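You operate a simulated robot arm through the tools that you are given. There is no shell and no other tool.

Carry out the task below with a simulated robot arm. There is one attempt and no reset: what you move stays moved.

## Task
Finish the half-tufted brush on the machine.
Fine: it lies on the pale handle rack; lay it in the nest, clamp it and fill rows 1 and 2 black with the hand lever; it stays clamped, the pusher bars stay down.

It is judged by the outcome, as a careful person would: the job done as asked, and still so three seconds after it is handed in. It fails if anything else is knocked over, pushed out of place, dropped, spilled or broken.

## Robot
A 6-joint arm with a two-finger parallel gripper, fixed in place. Base frame: the origin is at the foot of the arm, x ahead of it, y to its left, z up. Lengths are in m, angles in rad, forces in N, time in s.
With the tool pointing down near the work surface it reaches from about 0.34 to 0.76 m from the base axis. Its first joint turns from -1.152 to 1.152 rad. Payload 2.45 kg.
The TCP is the grasp point between the finger pads, 0.024 m short of the fingertips. In the tool frame z runs along the fingers and y along their closing line. The gripper opens to 0.068 m. The fingers are 0.017 m wide and 0.01 m thick; the gripper's body (0.04 by 0.07 m) begins 0.041 m behind the TCP.
Orientation is told as [roll, pitch, yaw] about the base's x, y, z axes, in that order, counted from this pose: with the fingers straight down and closing along the base's y, the tool's x points along the base's -x, its y along +y and its z along -z.

## Interface
- The arm moves only by the tool servo_tool. Its argument "series" is a list that holds one entry, the list of rows, each a list of 6 numbers: the shift along the tool's x, y, z in m, then the turn, a rotation vector about the tool's x, y, z in rad. In form: [[[tx, ty, tz, wx, wy, wz], ...]]. A call has 1 to 20 rows; each row is the pose to reach, as a shift and turn from the pose commanded when the call began, along the tool's axes at that moment. "fingers" is the gripper command, from -1 (fully open) to 1 (shut), values between in proportion, set as the call begins (left out, the last holds). Each row takes 0.2 s and may step no farther than 0.05 m and 0.15 rad from the row before; otherwise, or with a gripper value out of range, the whole call is refused. Where a pose cannot be reached the arm comes as near as it can. A force on the tool above 90 N (or 10 N above the force at the start of the call, whichever is more), or a blocked arm, ends the call early, and 0.2 s more pass. Each finger travels about 0.108 m/s and halts on what it meets, pressing with about 26 N; the grip force reading is that of the motor and also rises with nothing between the fingers. The clock runs only during rows and for 0.2 s after the last one: add rows that repeat a pose to give the fingers time. The reply holds the time, the measured pose of the TCP, the force on the tool along the base axes, the opening and the grip force, in the units named above and with some noise, with the torque about the TCP (base axes, N m) and any sound that the robot's microphone picked up, and new pictures: "pictures" is both (left out), scene, wrist or none.
- Cameras (640 x 400 px; columns grow to the right, rows downward): "scene" is fixed at [0.1514, 0.4041, 1.4627]; the picture's right is [-0.87, -0.48, 0.00], its down [-0.28, 0.51, -0.81] and it looks along [0.39, -0.71, -0.59] (base axes); focal length 314 px, centre (320, 200). "wrist" rides on the gripper at [0.084, 0.011, -0.075] in the tool frame; the picture's right is [-0.13, 0.99, 0.00], its down [-0.60, -0.08, -0.79] and it looks along [-0.79, -0.10, 0.61] (tool axes); focal length 251 px, centre (320, 200). There is no depth. A picture from a camera that has moved, and an enlarged one, comes with that camera's place and axes in the base frame and with its lens.
- zoom(camera, box): a new picture of the part [left, top, right, bottom] of that camera's present view, enlarged. No time passes.
- sign_off(): hands the job in; it is judged then, once.

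Nothing tells you positions but the pictures and the camera data. Unless the task says otherwise, let go and move clear before handing in.

The tools are called as name(argument=value, ...) on one line, values as JSON. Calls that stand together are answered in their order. servo_tool: Moves the arm, as the interface text tells. Its arguments: {"type":"object","properties":{"series":{"type":"array"},"fingers":{"type":"number"},"pictures":{"type":"string","enum":["both","scene","wrist","none"]}},"required":["series"]} The other tools are called the same way: zoom (camera, box) takes an enlarged picture of a part of a camera's view; sign_off () hands the job in.

At the start:

```text
time_s: 0.0
tcp_pos: [0.5019, 0.0155, 1.2647]
orientation: [0.002, 0.0, 0.0]
contact_force: [0.9, -0.2, -0.1]
moment: [0.01, -0.03, -0.01]
width: 0.0679
gripper_force: 0.2
```

scene: 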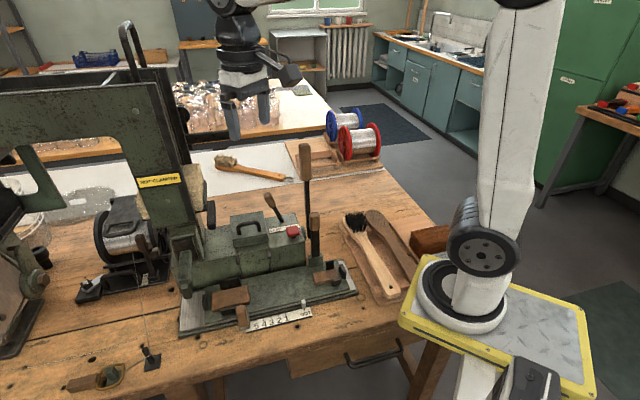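
wrist: 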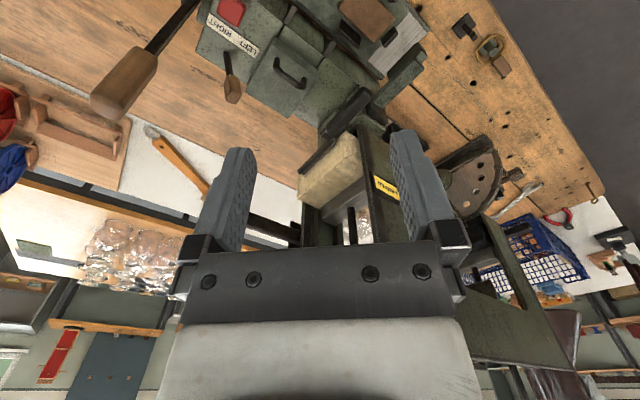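

I see a bench with a green tufting machine with levers, a pale rack with brushes on it near the arm's base, and spools farther away. I'll zoom in to understand the machine before moving.

zoom(camera="scene", box=[170, 180, 370, 340])

zoom(camera="scene", box=[320, 190, 460, 310])

zoom(camera="scene", box=[60, 80, 260, 240])

zoom(camera="wrist", box=[80, 0, 560, 300])

```text
2.50 times, centred on (270, 260) of scene
camera zoom: at [0.1514, 0.4041, 1.4627], right [-0.87, -0.48, 0.0], down [-0.28, 0.51, -0.81], along [0.39, -0.71, -0.59], focal length 786 px, centre (445, 50)
```

zoom: 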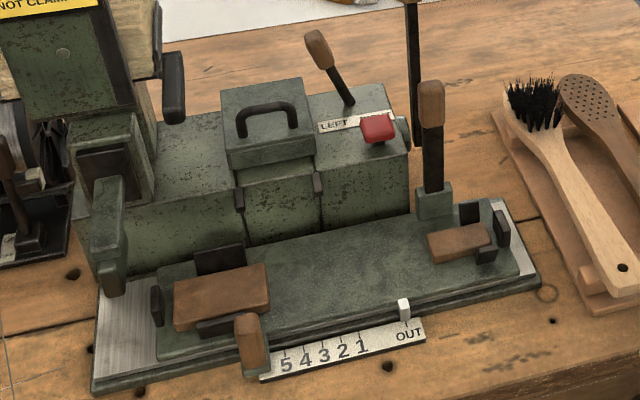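

```text
3.33 times, centred on (390, 250) of scene
camera zoom: at [0.1514, 0.4041, 1.4627], right [-0.87, -0.48, 0.0], down [-0.28, 0.51, -0.81], along [0.39, -0.71, -0.59], focal length 1048 px, centre (87, 33)
```

zoom: 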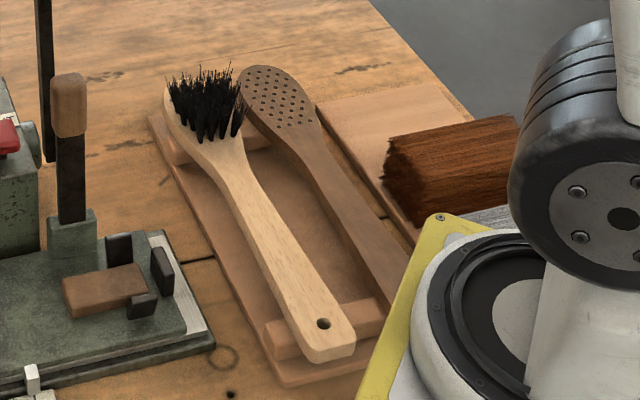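

```text
2.50 times, centred on (160, 160) of scene
camera zoom: at [0.1514, 0.4041, 1.4627], right [-0.87, -0.48, 0.0], down [-0.28, 0.51, -0.81], along [0.39, -0.71, -0.59], focal length 786 px, centre (720, 300)
```

zoom: 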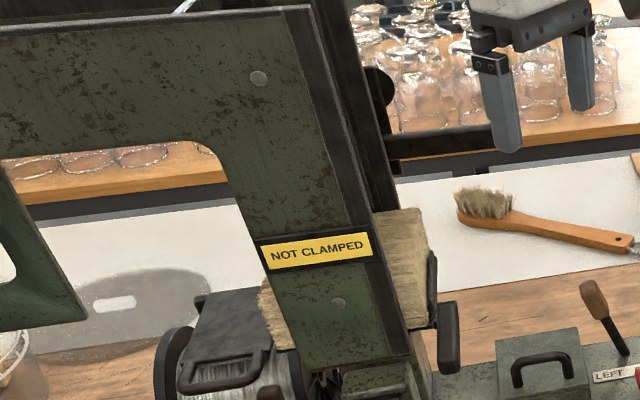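

```text
1.33 times, centred on (320, 150) of wrist
camera zoom: at [0.417, 0.0268, 1.3373], right [0.13, 0.99, 0.0], down [0.6, -0.08, 0.79], along [0.79, -0.1, -0.61], focal length 335 px, centre (320, 267)
```

zoom: 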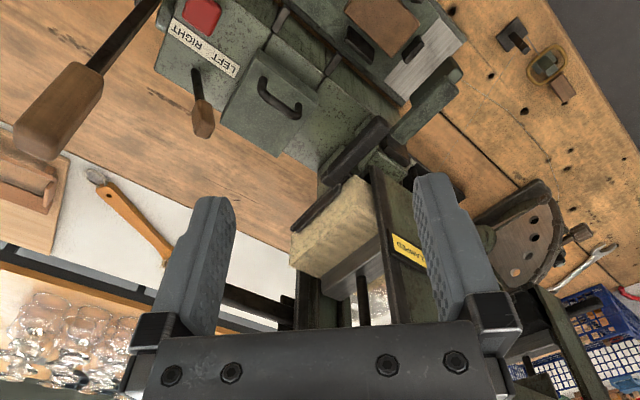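

I see the machine's carriage with a scale (OUT,1–5), a clamp lever, a tall hand lever, a LEFT/RIGHT lever and fibre magazines. I need better views before acting, so I'll zoom on more details.

zoom(camera="scene", box=[400, 180, 640, 400])

zoom(camera="scene", box=[0, 0, 240, 150])

zoom(camera="scene", box=[0, 250, 240, 400])

zoom(camera="scene", box=[260, 130, 340, 260])

zoom(camera="scene", box=[60, 180, 220, 310])

```text
1.82 times, centred on (520, 290) of scene
camera zoom: at [0.1514, 0.4041, 1.4627], right [-0.87, -0.48, 0.0], down [-0.28, 0.51, -0.81], along [0.39, -0.71, -0.59], focal length 572 px, centre (-44, 36)
```

zoom: 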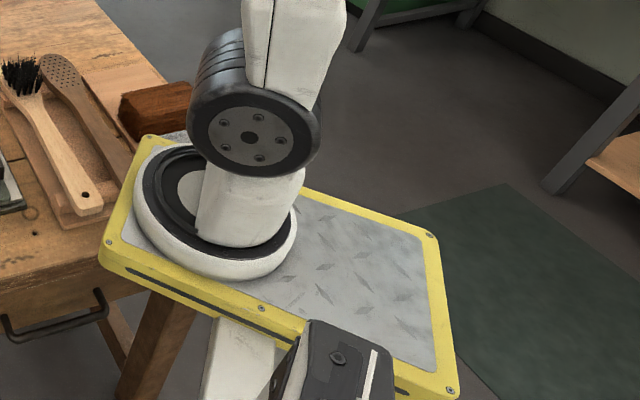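

```text
2.67 times, centred on (120, 75) of scene
camera zoom: at [0.1514, 0.4041, 1.4627], right [-0.87, -0.48, 0.0], down [-0.28, 0.51, -0.81], along [0.39, -0.71, -0.59], focal length 839 px, centre (853, 533)
```

zoom: 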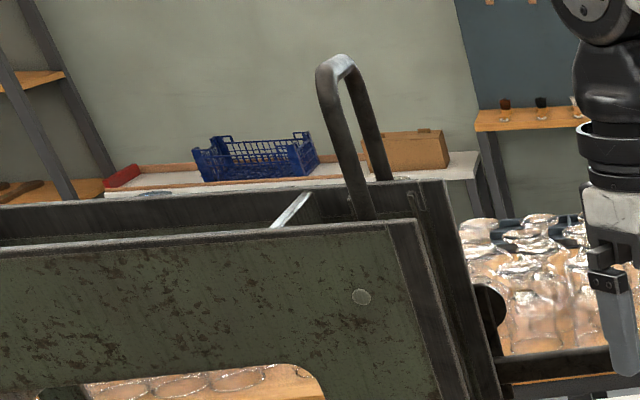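

```text
2.67 times, centred on (120, 325) of scene
camera zoom: at [0.1514, 0.4041, 1.4627], right [-0.87, -0.48, 0.0], down [-0.28, 0.51, -0.81], along [0.39, -0.71, -0.59], focal length 839 px, centre (853, -133)
```

zoom: 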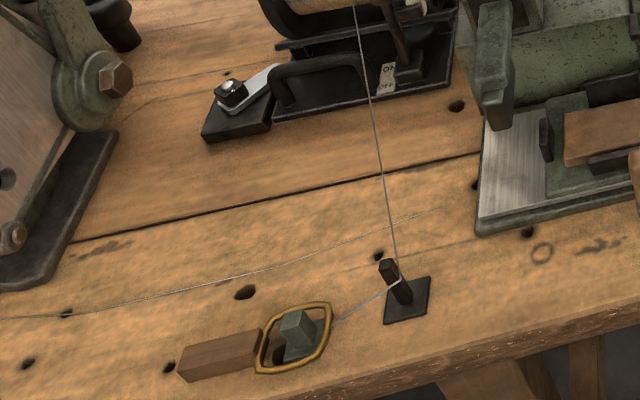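

```text
3.08 times, centred on (300, 195) of scene
camera zoom: at [0.1514, 0.4041, 1.4627], right [-0.87, -0.48, 0.0], down [-0.28, 0.51, -0.81], along [0.39, -0.71, -0.59], focal length 968 px, centre (382, 215)
```

zoom: 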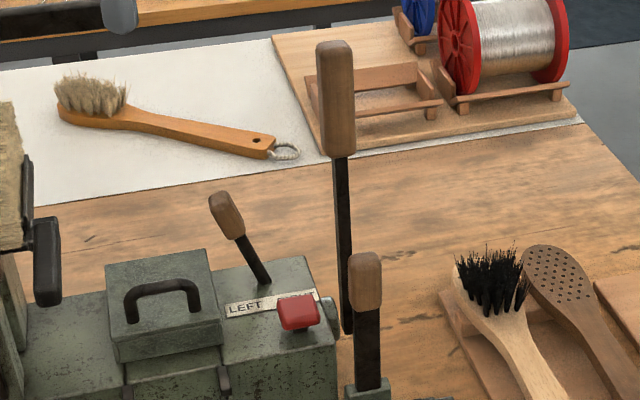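

```text
3.08 times, centred on (140, 245) of scene
camera zoom: at [0.1514, 0.4041, 1.4627], right [-0.87, -0.48, 0.0], down [-0.28, 0.51, -0.81], along [0.39, -0.71, -0.59], focal length 968 px, centre (874, 62)
```

zoom: 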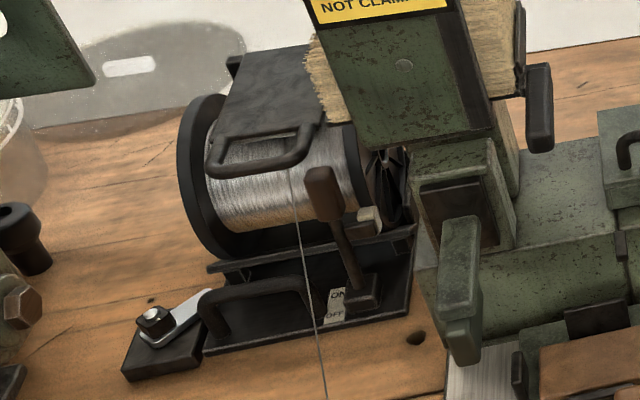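

The bench seems about 0.78 m high and the machine sits turned about 45°. I'll move the arm up in free space to get wrist views of the machine's front from a 45° yaw.

servo_tool(series=[[[0.02, 0.03, 0, 0, 0, 0.131], [0.04, 0.06, 0.01, 0, 0, 0.262], [0.06, 0.09, 0.02, 0, 0, 0.393], [0.08, 0.12, 0.03, 0, 0, 0.524], [0.1, 0.15, 0.05, 0, 0, 0.655], [0.1, 0.18, 0.07, 0, 0, 0.785], [0.1, 0.18, 0.07, 0, 0, 0.785]]])

```text
time_s: 1.6
tcp_pos: [0.404, 0.1961, 1.1922]
orientation: [0.004, 0.0, -0.785]
contact_force: [0.0, 0.9, 0.2]
moment: [0.01, 0.0, -0.01]
width: 0.0679
gripper_force: 0.0
camera wrist: at [0.3506, 0.264, 1.2666], right [0.79, 0.61, 0.0], down [0.37, -0.48, 0.79], along [0.49, -0.63, -0.61], focal length 251 px, centre (320, 200)
```

scene: 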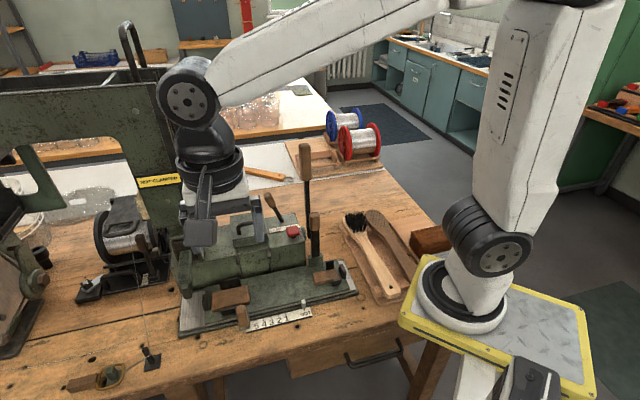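
wrist: 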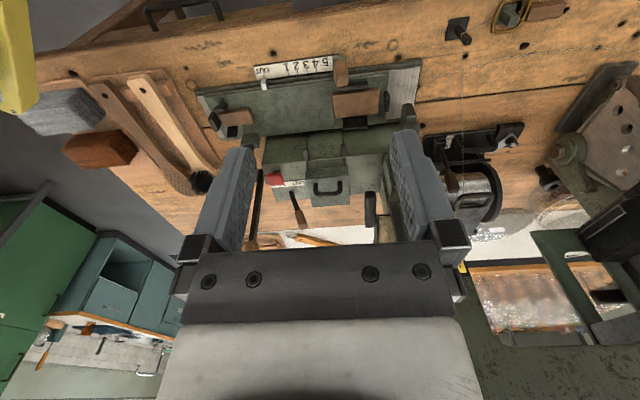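

The wrist camera now shows the front of the machine (upside-down). I'll zoom in on the details.

zoom(camera="wrist", box=[180, 40, 440, 200])

zoom(camera="wrist", box=[0, 60, 230, 210])

zoom(camera="wrist", box=[400, 0, 640, 150])

zoom(camera="wrist", box=[230, 140, 470, 290])

zoom(camera="wrist", box=[410, 90, 640, 240])

```text
2.46 times, centred on (310, 120) of wrist
camera zoom: at [0.3506, 0.264, 1.2666], right [0.79, 0.61, 0.0], down [0.37, -0.48, 0.79], along [0.49, -0.63, -0.61], focal length 619 px, centre (345, 397)
```

zoom: 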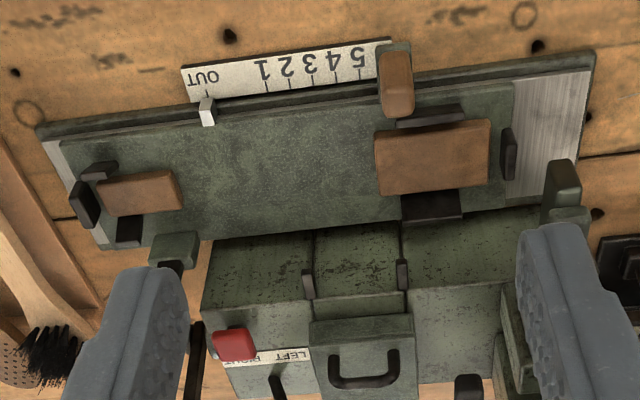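

```text
2.67 times, centred on (115, 135) of wrist
camera zoom: at [0.3506, 0.264, 1.2666], right [0.79, 0.61, 0.0], down [0.37, -0.48, 0.79], along [0.49, -0.63, -0.61], focal length 670 px, centre (867, 373)
```

zoom: 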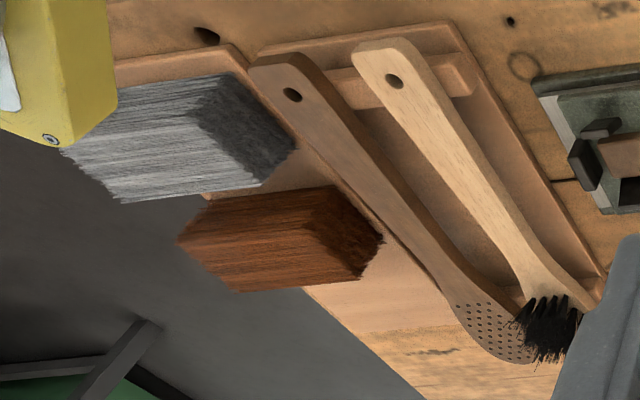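

```text
2.67 times, centred on (520, 75) of wrist
camera zoom: at [0.3506, 0.264, 1.2666], right [0.79, 0.61, 0.0], down [0.37, -0.48, 0.79], along [0.49, -0.63, -0.61], focal length 670 px, centre (-213, 533)
```

zoom: 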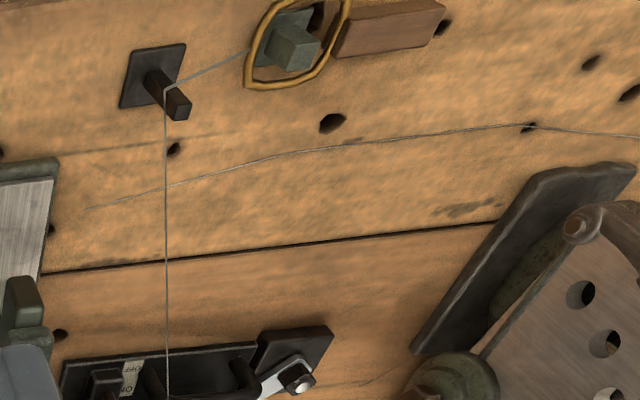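

```text
2.67 times, centred on (350, 215) of wrist
camera zoom: at [0.3506, 0.264, 1.2666], right [0.79, 0.61, 0.0], down [0.37, -0.48, 0.79], along [0.49, -0.63, -0.61], focal length 670 px, centre (240, 160)
```

zoom: 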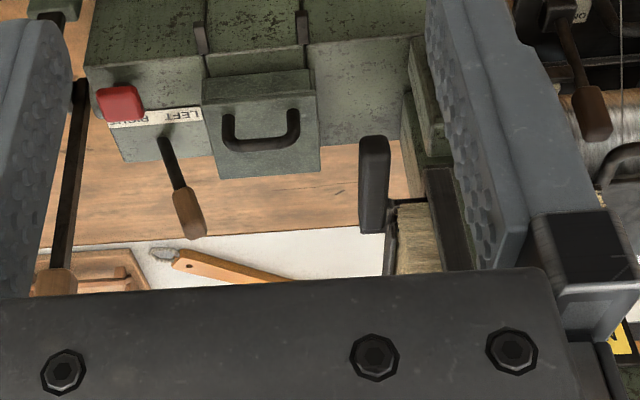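

```text
2.67 times, centred on (525, 165) of wrist
camera zoom: at [0.3506, 0.264, 1.2666], right [0.79, 0.61, 0.0], down [0.37, -0.48, 0.79], along [0.49, -0.63, -0.61], focal length 670 px, centre (-227, 293)
```

zoom: 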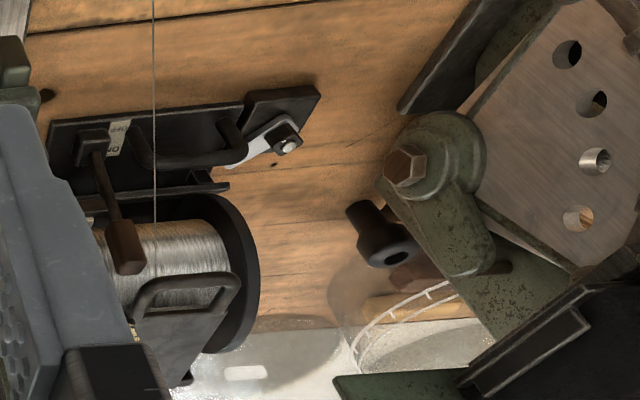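

The carriage, scale and clamp are clear; the fibre tower's contents are not. I'll swing the camera round to view the tower and the black/pale magazines from the right side.

servo_tool(series=[[[-0.022, -0.025, -0.001, 0, 0, -0.131], [-0.044, -0.05, -0.001, 0, 0, -0.262], [-0.066, -0.074, -0.002, 0, 0, -0.393], [-0.088, -0.099, -0.003, 0, 0, -0.524], [-0.11, -0.124, -0.003, 0, 0, -0.654], [-0.132, -0.149, -0.004, 0, 0, -0.785], [-0.153, -0.173, -0.005, 0, 0, -0.916], [-0.175, -0.198, -0.005, 0, 0, -1.047], [-0.197, -0.223, -0.006, 0, 0, -1.178], [-0.219, -0.248, -0.007, 0, 0, -1.309], [-0.241, -0.272, -0.007, 0, 0, -1.44], [-0.263, -0.297, -0.008, 0, 0, -1.571], [-0.263, -0.297, -0.008, 0, 0, -1.571]]])

```text
time_s: 4.4
tcp_pos: [0.3776, -0.1985, 1.1999]
orientation: [0.001, -0.003, 0.787]
contact_force: [0.5, 0.3, -0.1]
moment: [-0.03, -0.01, -0.01]
width: 0.068
gripper_force: 0.0
camera wrist: at [0.3092, -0.2503, 1.2741], right [-0.61, 0.79, 0.0], down [0.48, 0.37, 0.8], along [0.63, 0.49, -0.61], focal length 251 px, centre (320, 200)
```

scene: 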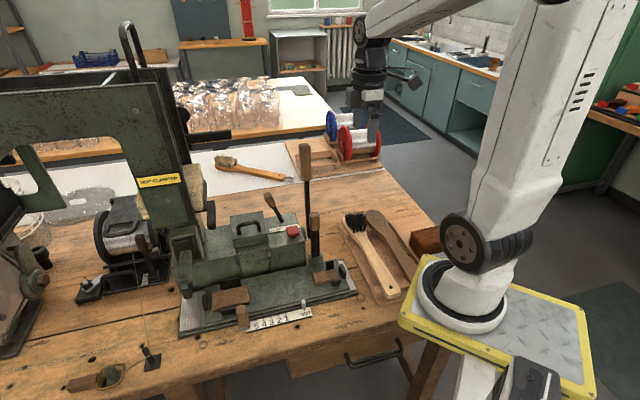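
wrist: 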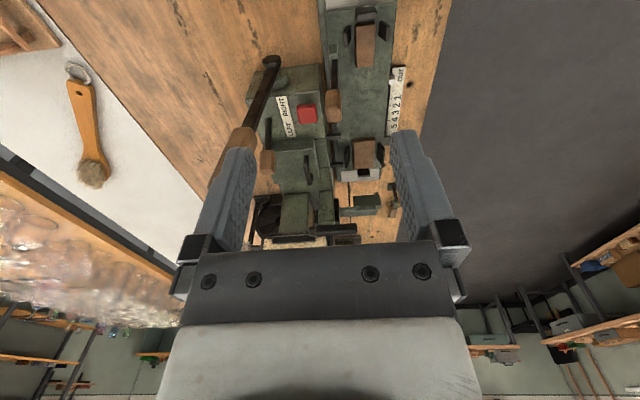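

The gripper covers the tower; I'll zoom into what is visible and then tilt for a better view.

zoom(camera="wrist", box=[220, 0, 430, 130])

zoom(camera="wrist", box=[220, 120, 430, 250])

```text
3.05 times, centred on (325, 65) of wrist
camera zoom: at [0.3092, -0.2503, 1.2741], right [-0.61, 0.79, 0.0], down [0.48, 0.37, 0.8], along [0.63, 0.49, -0.61], focal length 766 px, centre (305, 611)
```

zoom: 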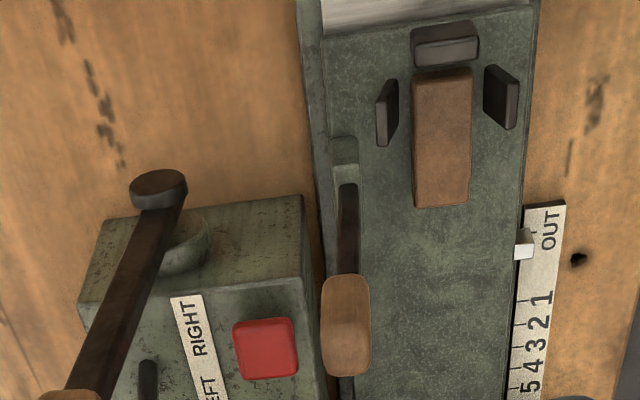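

```text
3.05 times, centred on (325, 185) of wrist
camera zoom: at [0.3092, -0.2503, 1.2741], right [-0.61, 0.79, 0.0], down [0.48, 0.37, 0.8], along [0.63, 0.49, -0.61], focal length 766 px, centre (305, 246)
```

zoom: 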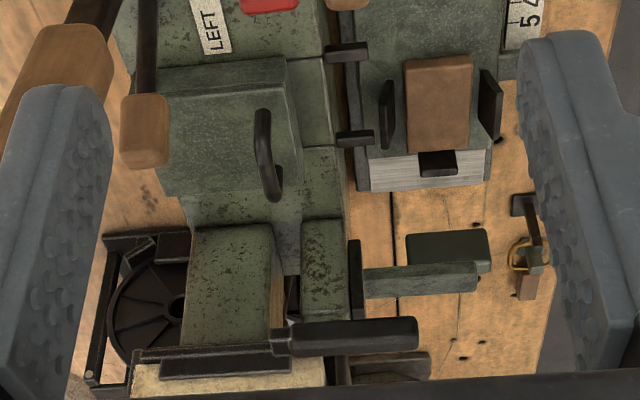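

From the right side the layout is clearer: a pad with posts at each end of the carriage, the LEFT/RIGHT lever, and black bars at the tower. I'll tilt the fingers toward the tower to see its magazines.

servo_tool(series=[[[0, 0, 0, 0, -0.14, 0], [0, 0, 0, 0, -0.28, 0], [0, 0, 0, 0, -0.42, 0], [0, 0, 0, 0, -0.56, 0], [0, 0, 0, 0, -0.7, 0], [0, 0, 0, 0, -0.7, 0]]])

```text
time_s: 5.8
tcp_pos: [0.3774, -0.2004, 1.2002]
orientation: [-0.002, -0.706, 0.788]
contact_force: [-0.4, -0.1, 0.1]
moment: [0.0, -0.01, -0.01]
width: 0.0682
gripper_force: 0.2
camera wrist: at [0.2901, -0.2718, 1.202], right [-0.63, 0.77, 0.08], down [0.02, -0.09, 1.0], along [0.77, 0.63, 0.05], focal length 251 px, centre (320, 200)
```

scene: 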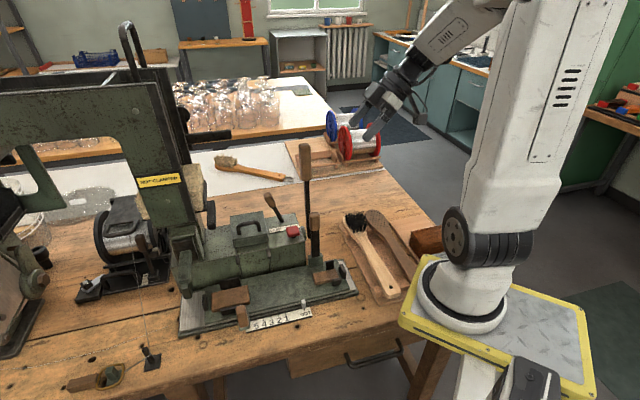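
wrist: 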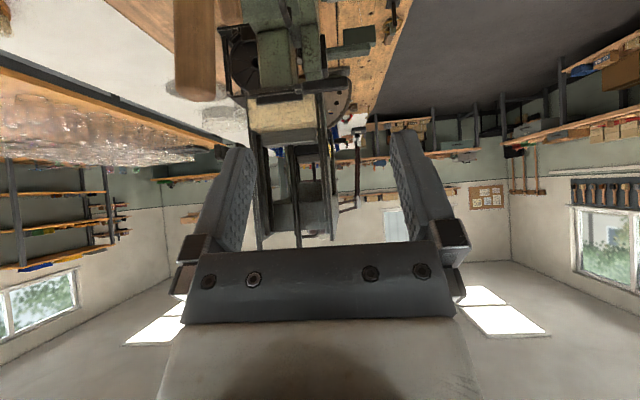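

Now the tower is seen between the fingers from its right side. I'll zoom into it.

zoom(camera="wrist", box=[210, 0, 420, 130])

zoom(camera="wrist", box=[230, 110, 410, 240])

```text
3.05 times, centred on (315, 65) of wrist
camera zoom: at [0.2901, -0.2718, 1.202], right [-0.63, 0.77, 0.08], down [0.02, -0.09, 1.0], along [0.77, 0.63, 0.05], focal length 766 px, centre (335, 611)
```

zoom: 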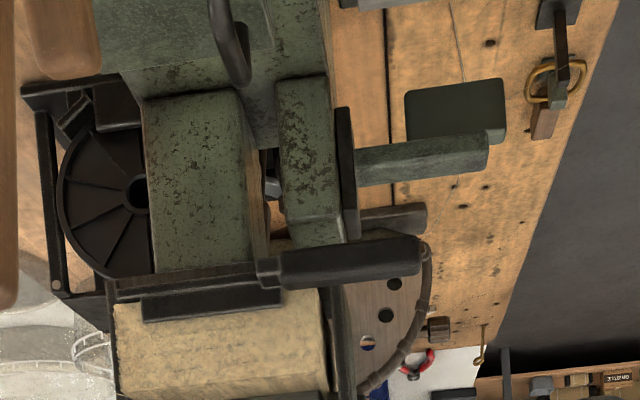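

```text
3.08 times, centred on (320, 175) of wrist
camera zoom: at [0.2901, -0.2718, 1.202], right [-0.63, 0.77, 0.08], down [0.02, -0.09, 1.0], along [0.77, 0.63, 0.05], focal length 774 px, centre (320, 277)
```

zoom: 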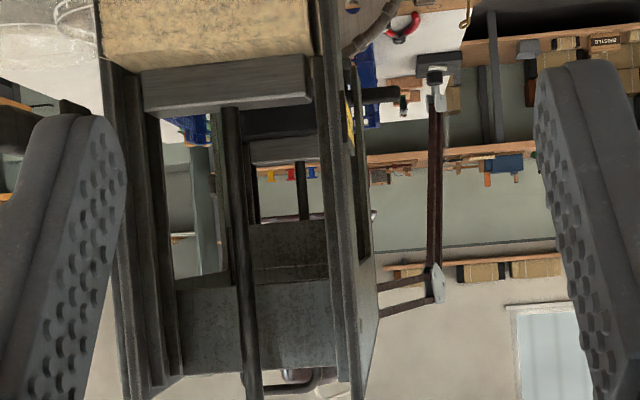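

The tower has two fibre cells, each with a grey pusher bar; the near (right) one is cream, the far one looks dark. I'll go higher to look down into the tower.

servo_tool(series=[[[-0.044, 0.003, -0.01, 0, 0.1, 0], [-0.088, 0.006, -0.019, 0, 0.2, 0], [-0.132, 0.008, -0.029, 0, 0.3, 0], [-0.177, 0.011, -0.038, 0, 0.4, 0], [-0.221, 0.014, -0.048, 0, 0.5, 0], [-0.265, 0.017, -0.057, 0, 0.6, 0], [-0.309, 0.02, -0.067, 0, 0.7, 0], [-0.309, 0.02, -0.067, 0, 0.7, 0]]])

```text
time_s: 7.6
tcp_pos: [0.5003, -0.0515, 1.4537]
orientation: [0.0, -0.002, 0.785]
contact_force: [0.0, -0.5, 0.5]
moment: [0.0, 0.02, 0.05]
width: 0.0678
gripper_force: 0.0
camera wrist: at [0.4324, -0.1031, 1.5276], right [-0.61, 0.79, 0.0], down [0.48, 0.37, 0.79], along [0.63, 0.48, -0.61], focal length 251 px, centre (320, 200)
```

scene: 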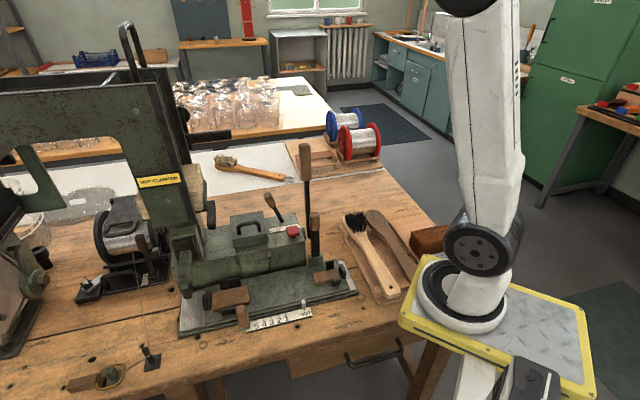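
wrist: 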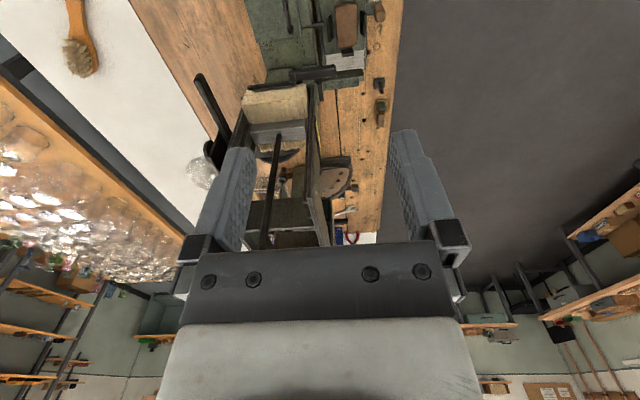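

zoom(camera="wrist", box=[190, 40, 390, 165])

zoom(camera="wrist", box=[230, 120, 390, 260])

zoom(camera="scene", box=[90, 80, 220, 200])

```text
3.20 times, centred on (290, 102) of wrist
camera zoom: at [0.4324, -0.1031, 1.5276], right [-0.61, 0.79, 0.0], down [0.48, 0.37, 0.79], along [0.63, 0.48, -0.61], focal length 805 px, centre (416, 512)
```

zoom: 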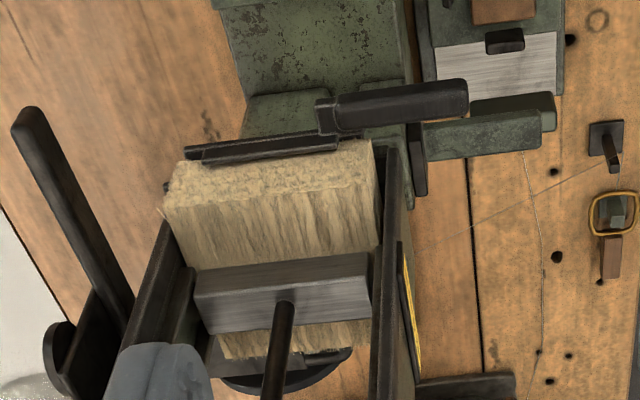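

```text
2.86 times, centred on (310, 190) of wrist
camera zoom: at [0.4324, -0.1031, 1.5276], right [-0.61, 0.79, 0.0], down [0.48, 0.37, 0.79], along [0.63, 0.48, -0.61], focal length 718 px, centre (349, 229)
```

zoom: 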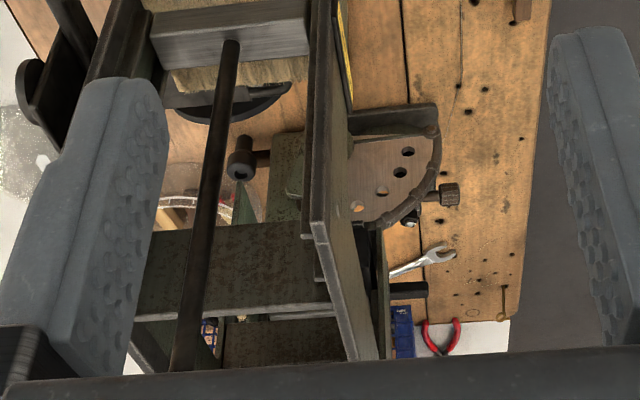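

```text
3.33 times, centred on (155, 140) of scene
camera zoom: at [0.1514, 0.4041, 1.4627], right [-0.87, -0.48, 0.0], down [-0.28, 0.51, -0.81], along [0.39, -0.71, -0.59], focal length 1048 px, centre (870, 400)
```

zoom: 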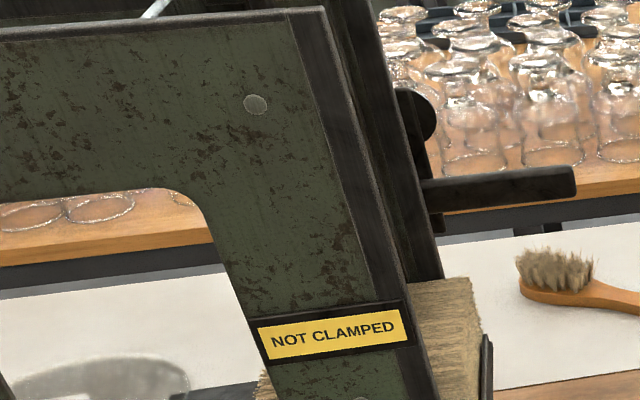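

The near magazine holds only cream fibre. The other magazine must be further left, so I'll look at the machine's left side from the front and above.

servo_tool(series=[[[-0.027, 0.031, 0, 0, 0, 0.112], [-0.055, 0.063, 0, 0, 0, 0.224], [-0.082, 0.094, 0, 0, 0, 0.336], [-0.109, 0.125, 0, 0, 0, 0.449], [-0.136, 0.156, 0, 0, 0, 0.561], [-0.164, 0.188, 0, 0, 0, 0.673], [-0.191, 0.219, 0, 0, 0, 0.785], [-0.191, 0.219, 0, 0, 0, 0.785]]])

```text
time_s: 9.4
tcp_pos: [0.4761, 0.2396, 1.4433]
orientation: [0.004, -0.006, 0.0]
contact_force: [0.1, 0.4, 0.3]
moment: [0.01, 0.01, 0.04]
width: 0.0679
gripper_force: 0.1
out of reach, approached as far as the arm can: row 6, 7, 8
camera wrist: at [0.391, 0.2505, 1.5165], right [0.13, 0.99, 0.01], down [0.6, -0.08, 0.8], along [0.79, -0.1, -0.6], focal length 251 px, centre (320, 200)
```

scene: 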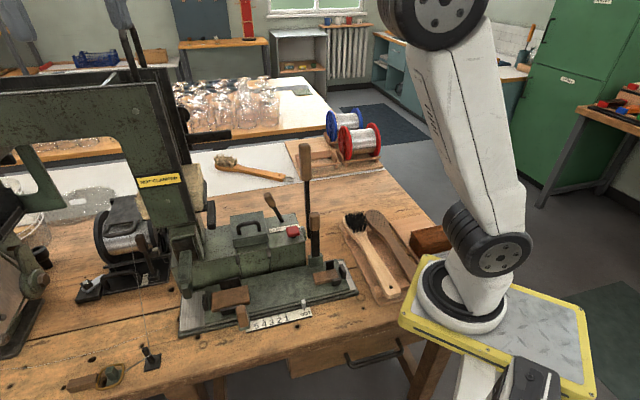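
wrist: 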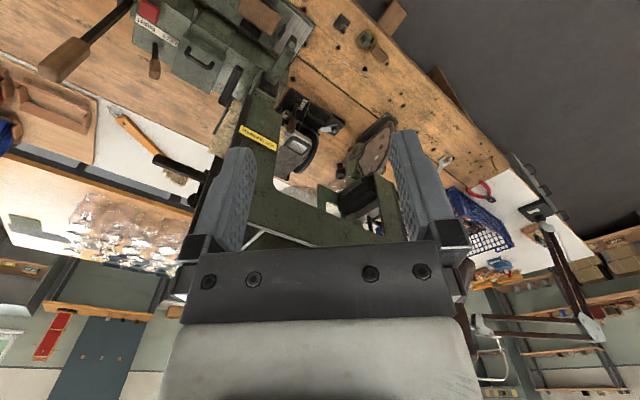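

zoom(camera="wrist", box=[200, 20, 420, 160])

zoom(camera="wrist", box=[230, 130, 410, 250])

zoom(camera="wrist", box=[400, 100, 640, 320])

```text
2.86 times, centred on (310, 90) of wrist
camera zoom: at [0.391, 0.2505, 1.5165], right [0.13, 0.99, 0.01], down [0.6, -0.08, 0.8], along [0.79, -0.1, -0.6], focal length 718 px, centre (349, 514)
```

zoom: 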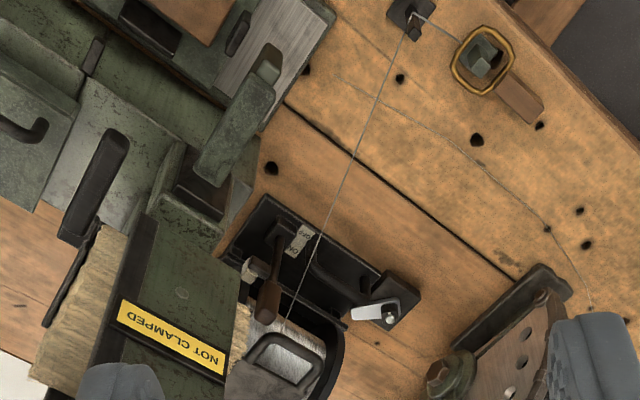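

```text
3.33 times, centred on (320, 190) of wrist
camera zoom: at [0.391, 0.2505, 1.5165], right [0.13, 0.99, 0.01], down [0.6, -0.08, 0.8], along [0.79, -0.1, -0.6], focal length 838 px, centre (320, 233)
```

zoom: 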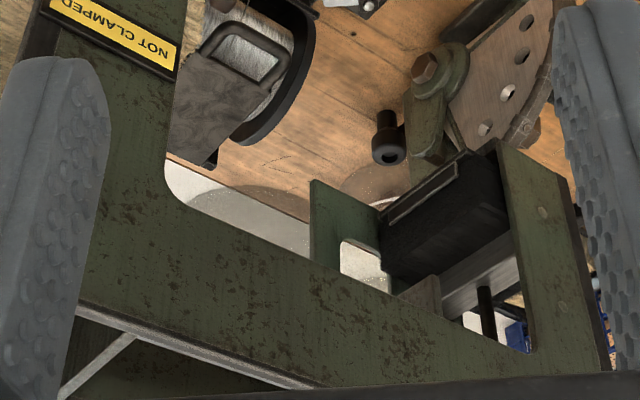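

```text
1.82 times, centred on (520, 210) of wrist
camera zoom: at [0.391, 0.2505, 1.5165], right [0.13, 0.99, 0.01], down [0.6, -0.08, 0.8], along [0.79, -0.1, -0.6], focal length 457 px, centre (-44, 182)
```

zoom: 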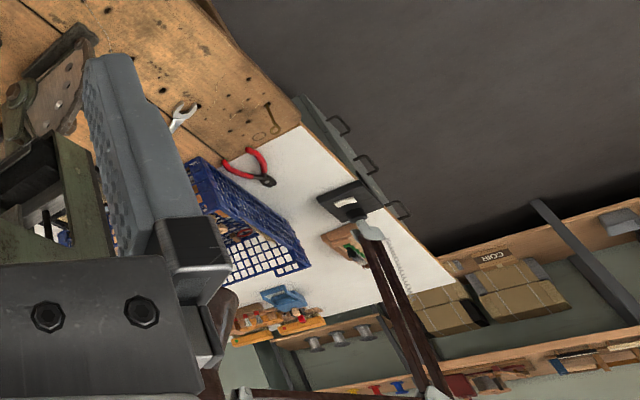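

The left magazine holds black fibre, so LEFT on the selector should mean black. I'll go back to the front, lower, for close views of the selector, clamp and nest.

servo_tool(series=[[[0.013, -0.009, 0.04, 0, 0, 0.087], [0.026, -0.018, 0.081, 0, 0, 0.174], [0.039, -0.027, 0.121, 0, 0, 0.262], [0.052, -0.036, 0.161, 0, 0, 0.349], [0.064, -0.044, 0.202, 0, 0, 0.436], [0.077, -0.053, 0.242, 0, 0, 0.523], [0.09, -0.062, 0.282, 0, 0, 0.611], [0.103, -0.071, 0.323, 0, 0, 0.698], [0.116, -0.08, 0.363, 0, 0, 0.785], [0.116, -0.08, 0.363, 0, 0, 0.785]]])

```text
time_s: 11.6
tcp_pos: [0.3611, 0.1572, 1.0775]
orientation: [0.003, -0.001, -0.785]
contact_force: [0.1, 0.5, 0.5]
moment: [-0.01, -0.02, -0.01]
width: 0.0681
gripper_force: 0.0
camera wrist: at [0.3081, 0.2248, 1.1516], right [0.79, 0.61, 0.0], down [0.37, -0.48, 0.79], along [0.49, -0.63, -0.61], focal length 251 px, centre (320, 200)
```

scene: 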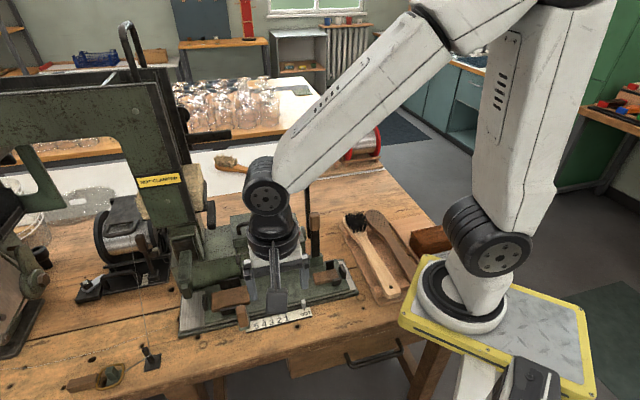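
wrist: 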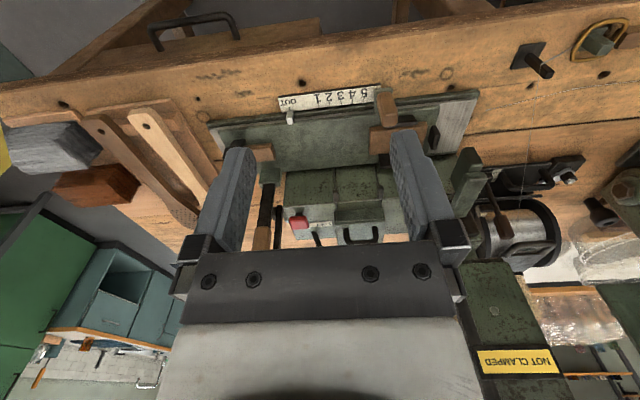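

zoom(camera="wrist", box=[200, 70, 490, 250])

zoom(camera="wrist", box=[240, 150, 400, 250])

zoom(camera="wrist", box=[420, 120, 640, 260])

zoom(camera="wrist", box=[60, 80, 260, 230])

```text
2.21 times, centred on (345, 160) of wrist
camera zoom: at [0.3081, 0.2248, 1.1516], right [0.79, 0.61, 0.0], down [0.37, -0.48, 0.79], along [0.49, -0.63, -0.61], focal length 555 px, centre (265, 288)
```

zoom: 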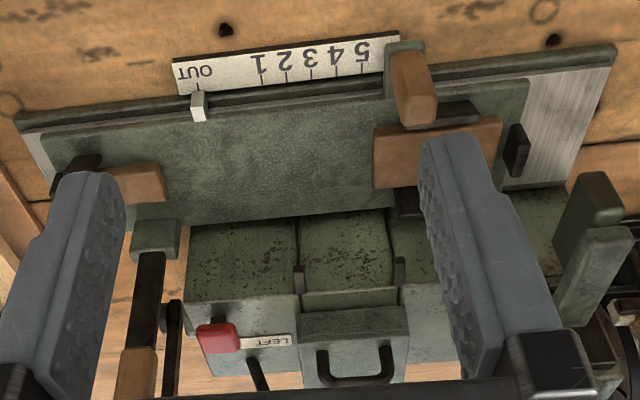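

```text
4.00 times, centred on (320, 200) of wrist
camera zoom: at [0.3081, 0.2248, 1.1516], right [0.79, 0.61, 0.0], down [0.37, -0.48, 0.79], along [0.49, -0.63, -0.61], focal length 1006 px, centre (320, 200)
```

zoom: 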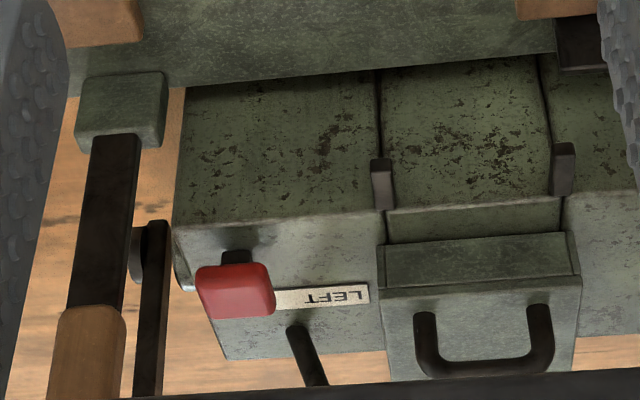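

```text
2.86 times, centred on (530, 190) of wrist
camera zoom: at [0.3081, 0.2248, 1.1516], right [0.79, 0.61, 0.0], down [0.37, -0.48, 0.79], along [0.49, -0.63, -0.61], focal length 718 px, centre (-280, 229)
```

zoom: 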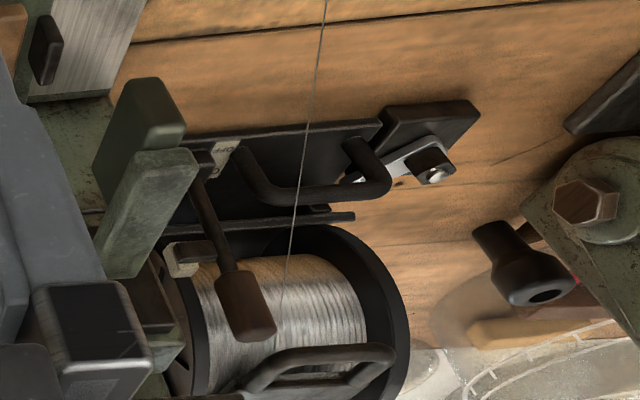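

```text
2.67 times, centred on (160, 155) of wrist
camera zoom: at [0.3081, 0.2248, 1.1516], right [0.79, 0.61, 0.0], down [0.37, -0.48, 0.79], along [0.49, -0.63, -0.61], focal length 670 px, centre (747, 320)
```

zoom: 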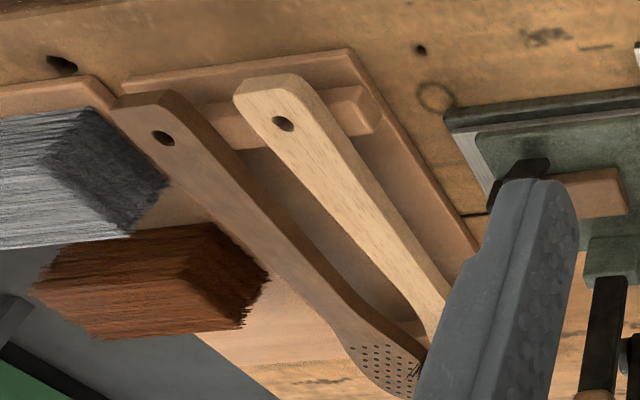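

I'll move over the rack for a close look at the half-tufted brush and which rows are empty.

servo_tool(series=[[[-0.034, -0.03, 0, 0, 0, 0], [-0.067, -0.059, 0, 0, 0, 0], [-0.101, -0.089, 0, 0, 0, 0], [-0.135, -0.118, 0, 0, 0, 0], [-0.168, -0.148, 0, 0, 0, 0], [-0.202, -0.177, 0, 0, 0, 0], [-0.236, -0.207, 0, 0, 0, 0], [-0.27, -0.236, 0, 0, 0, 0], [-0.303, -0.266, 0, 0, 0, 0], [-0.337, -0.295, 0, 0, 0, 0], [-0.337, -0.295, 0, 0, 0, 0]]])

```text
time_s: 14.0
tcp_pos: [0.3924, -0.292, 1.0793]
orientation: [0.004, 0.0, -0.784]
contact_force: [-0.8, -0.6, -0.2]
moment: [-0.01, 0.01, -0.01]
width: 0.0681
gripper_force: 0.0
camera wrist: at [0.3398, -0.2245, 1.1536], right [0.79, 0.61, 0.0], down [0.37, -0.48, 0.79], along [0.49, -0.63, -0.61], focal length 251 px, centre (320, 200)
```

scene: 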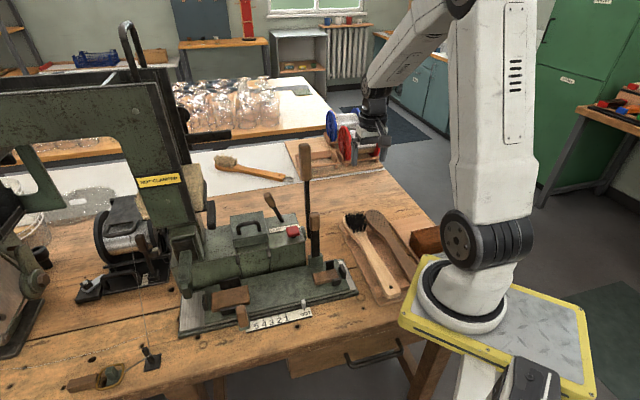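
wrist: 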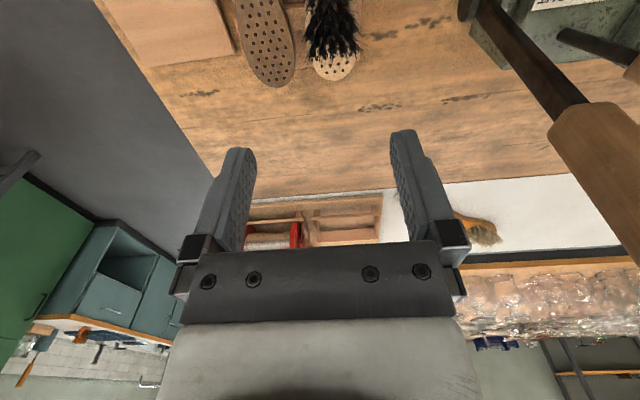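

zoom(camera="wrist", box=[210, 0, 410, 120])

zoom(camera="wrist", box=[440, 0, 640, 120])

zoom(camera="scene", box=[330, 195, 420, 305])

```text
3.20 times, centred on (310, 60) of wrist
camera zoom: at [0.3398, -0.2245, 1.1536], right [0.79, 0.61, 0.0], down [0.37, -0.48, 0.79], along [0.49, -0.63, -0.61], focal length 805 px, centre (352, 648)
```

zoom: 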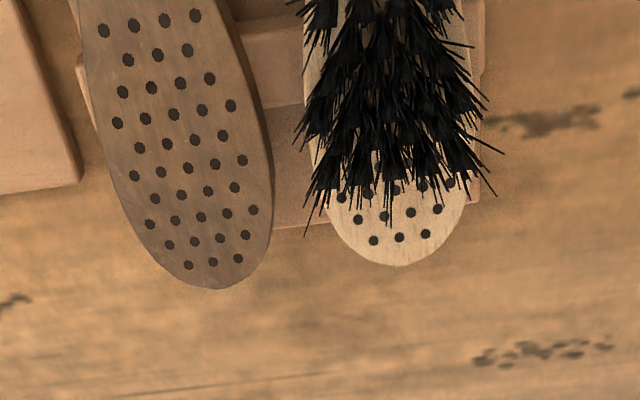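

```text
3.20 times, centred on (540, 60) of wrist
camera zoom: at [0.3398, -0.2245, 1.1536], right [0.79, 0.61, 0.0], down [0.37, -0.48, 0.79], along [0.49, -0.63, -0.61], focal length 805 px, centre (-384, 648)
```

zoom: 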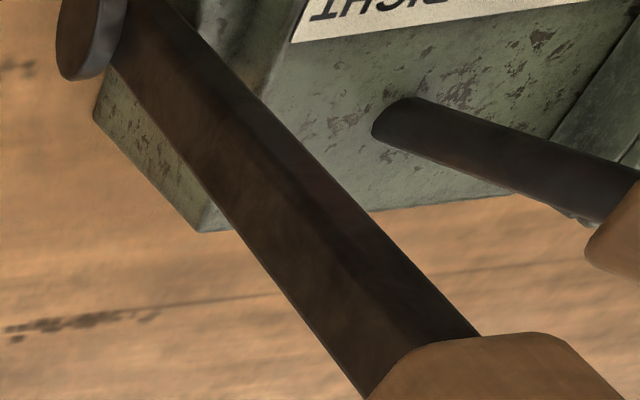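

```text
3.64 times, centred on (375, 250) of scene
camera zoom: at [0.1514, 0.4041, 1.4627], right [-0.87, -0.48, 0.0], down [-0.28, 0.51, -0.81], along [0.39, -0.71, -0.59], focal length 1144 px, centre (120, 18)
```

zoom: 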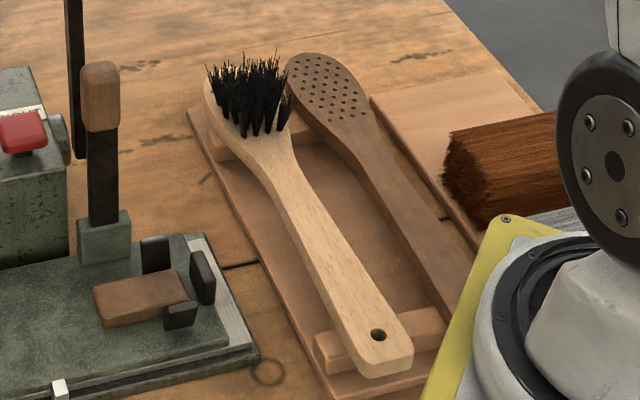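

The two empty rows are at the brush tip, matching rows 1 and 2, so the tip goes left in the nest. I'll look closely at the carriage's knob and left pad next.

servo_tool(series=[[[0.027, 0.037, -0.02, 0, 0, 0], [0.054, 0.074, -0.04, 0, 0, 0], [0.081, 0.111, -0.06, 0, 0, 0], [0.108, 0.148, -0.06, 0, 0, 0], [0.136, 0.186, -0.06, 0, 0, 0], [0.163, 0.223, -0.06, 0, 0, 0], [0.19, 0.26, -0.06, 0, 0, 0], [0.217, 0.297, -0.05, 0, 0, 0], [0.244, 0.334, -0.03, 0, 0, 0], [0.271, 0.371, 0, 0, 0, 0], [0.271, 0.371, 0.03, 0, 0, 0], [0.271, 0.371, 0.03, 0, 0, 0]]])

```text
refused: row 10 steps farther than a row can; nothing moved
```

servo_tool(series=[[[0.025, 0.034, -0.02, 0, 0, 0], [0.05, 0.068, -0.04, 0, 0, 0], [0.075, 0.102, -0.06, 0, 0, 0], [0.1, 0.137, -0.06, 0, 0, 0], [0.127, 0.174, -0.06, 0, 0, 0], [0.154, 0.211, -0.06, 0, 0, 0], [0.181, 0.248, -0.06, 0, 0, 0], [0.208, 0.285, -0.055, 0, 0, 0], [0.235, 0.32, -0.04, 0, 0, 0], [0.255, 0.348, -0.02, 0, 0, 0], [0.271, 0.371, 0.005, 0, 0, 0], [0.271, 0.371, 0.03, 0, 0, 0], [0.271, 0.371, 0.03, 0, 0, 0]]])

```text
time_s: 16.8
tcp_pos: [0.4612, 0.1673, 1.0486]
orientation: [0.003, -0.001, -0.784]
contact_force: [-0.1, -0.3, -0.7]
moment: [0.03, 0.01, -0.03]
width: 0.0682
gripper_force: 0.0
camera wrist: at [0.4085, 0.2349, 1.1229], right [0.79, 0.61, 0.0], down [0.37, -0.48, 0.79], along [0.49, -0.63, -0.61], focal length 251 px, centre (320, 200)
```

scene: 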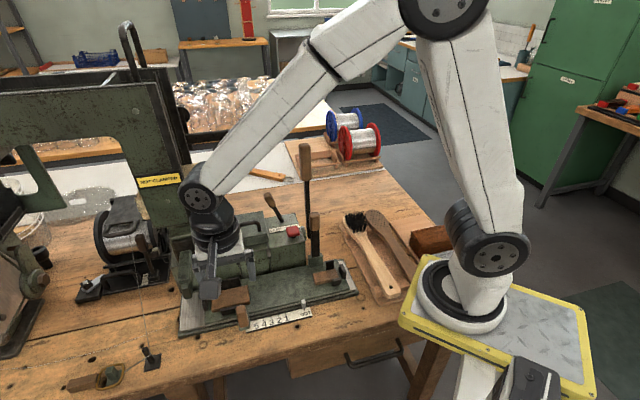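
wrist: 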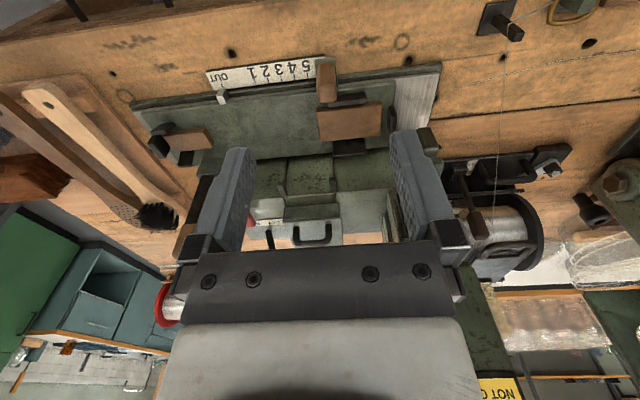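

zoom(camera="wrist", box=[200, 40, 460, 200])

zoom(camera="wrist", box=[290, 50, 390, 120])

zoom(camera="wrist", box=[120, 80, 240, 180])

zoom(camera="wrist", box=[430, 120, 590, 280])

zoom(camera="wrist", box=[240, 150, 400, 250])

```text
2.46 times, centred on (330, 120) of wrist
camera zoom: at [0.4085, 0.2349, 1.1229], right [0.79, 0.61, 0.0], down [0.37, -0.48, 0.79], along [0.49, -0.63, -0.61], focal length 619 px, centre (295, 397)
```

zoom: 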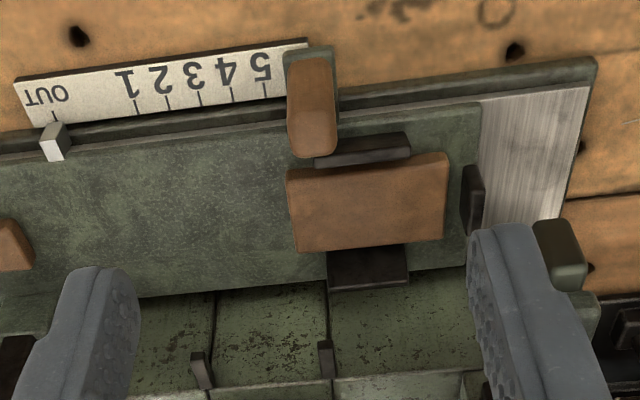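

```text
5.71 times, centred on (340, 85) of wrist
camera zoom: at [0.4085, 0.2349, 1.1229], right [0.79, 0.61, 0.0], down [0.37, -0.48, 0.79], along [0.49, -0.63, -0.61], focal length 1437 px, centre (206, 857)
```

zoom: 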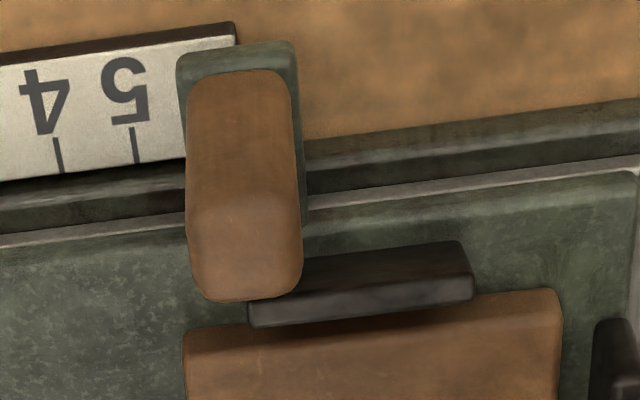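

```text
4.00 times, centred on (180, 130) of wrist
camera zoom: at [0.4085, 0.2349, 1.1229], right [0.79, 0.61, 0.0], down [0.37, -0.48, 0.79], along [0.49, -0.63, -0.61], focal length 1006 px, centre (880, 480)
```

zoom: 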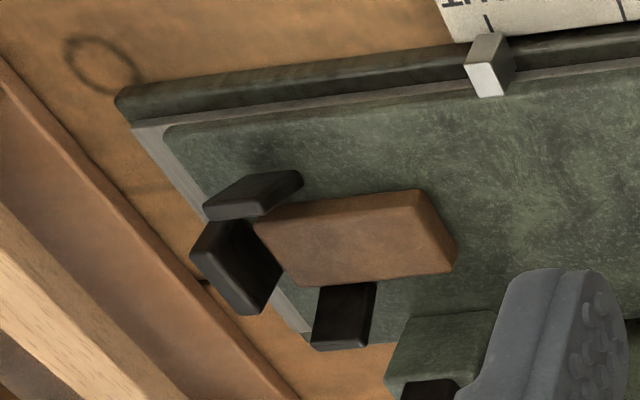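

```text
2.50 times, centred on (510, 200) of wrist
camera zoom: at [0.4085, 0.2349, 1.1229], right [0.79, 0.61, 0.0], down [0.37, -0.48, 0.79], along [0.49, -0.63, -0.61], focal length 629 px, centre (-155, 200)
```

zoom: 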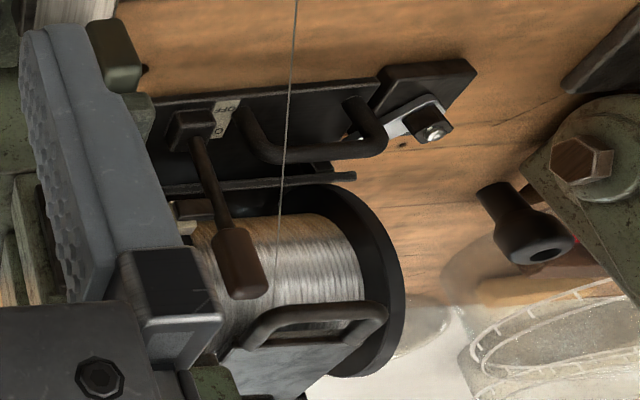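

```text
4.00 times, centred on (320, 200) of wrist
camera zoom: at [0.4085, 0.2349, 1.1229], right [0.79, 0.61, 0.0], down [0.37, -0.48, 0.79], along [0.49, -0.63, -0.61], focal length 1006 px, centre (320, 200)
```

zoom: 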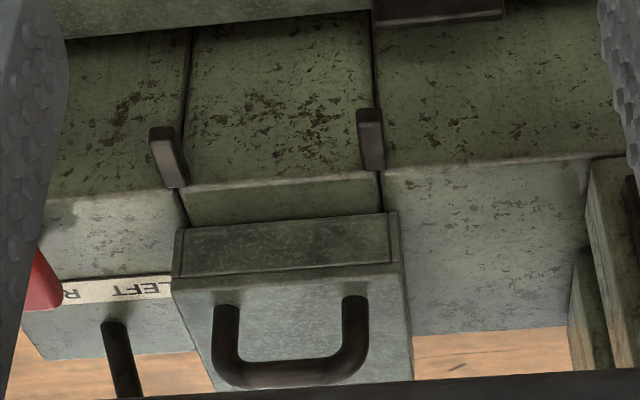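

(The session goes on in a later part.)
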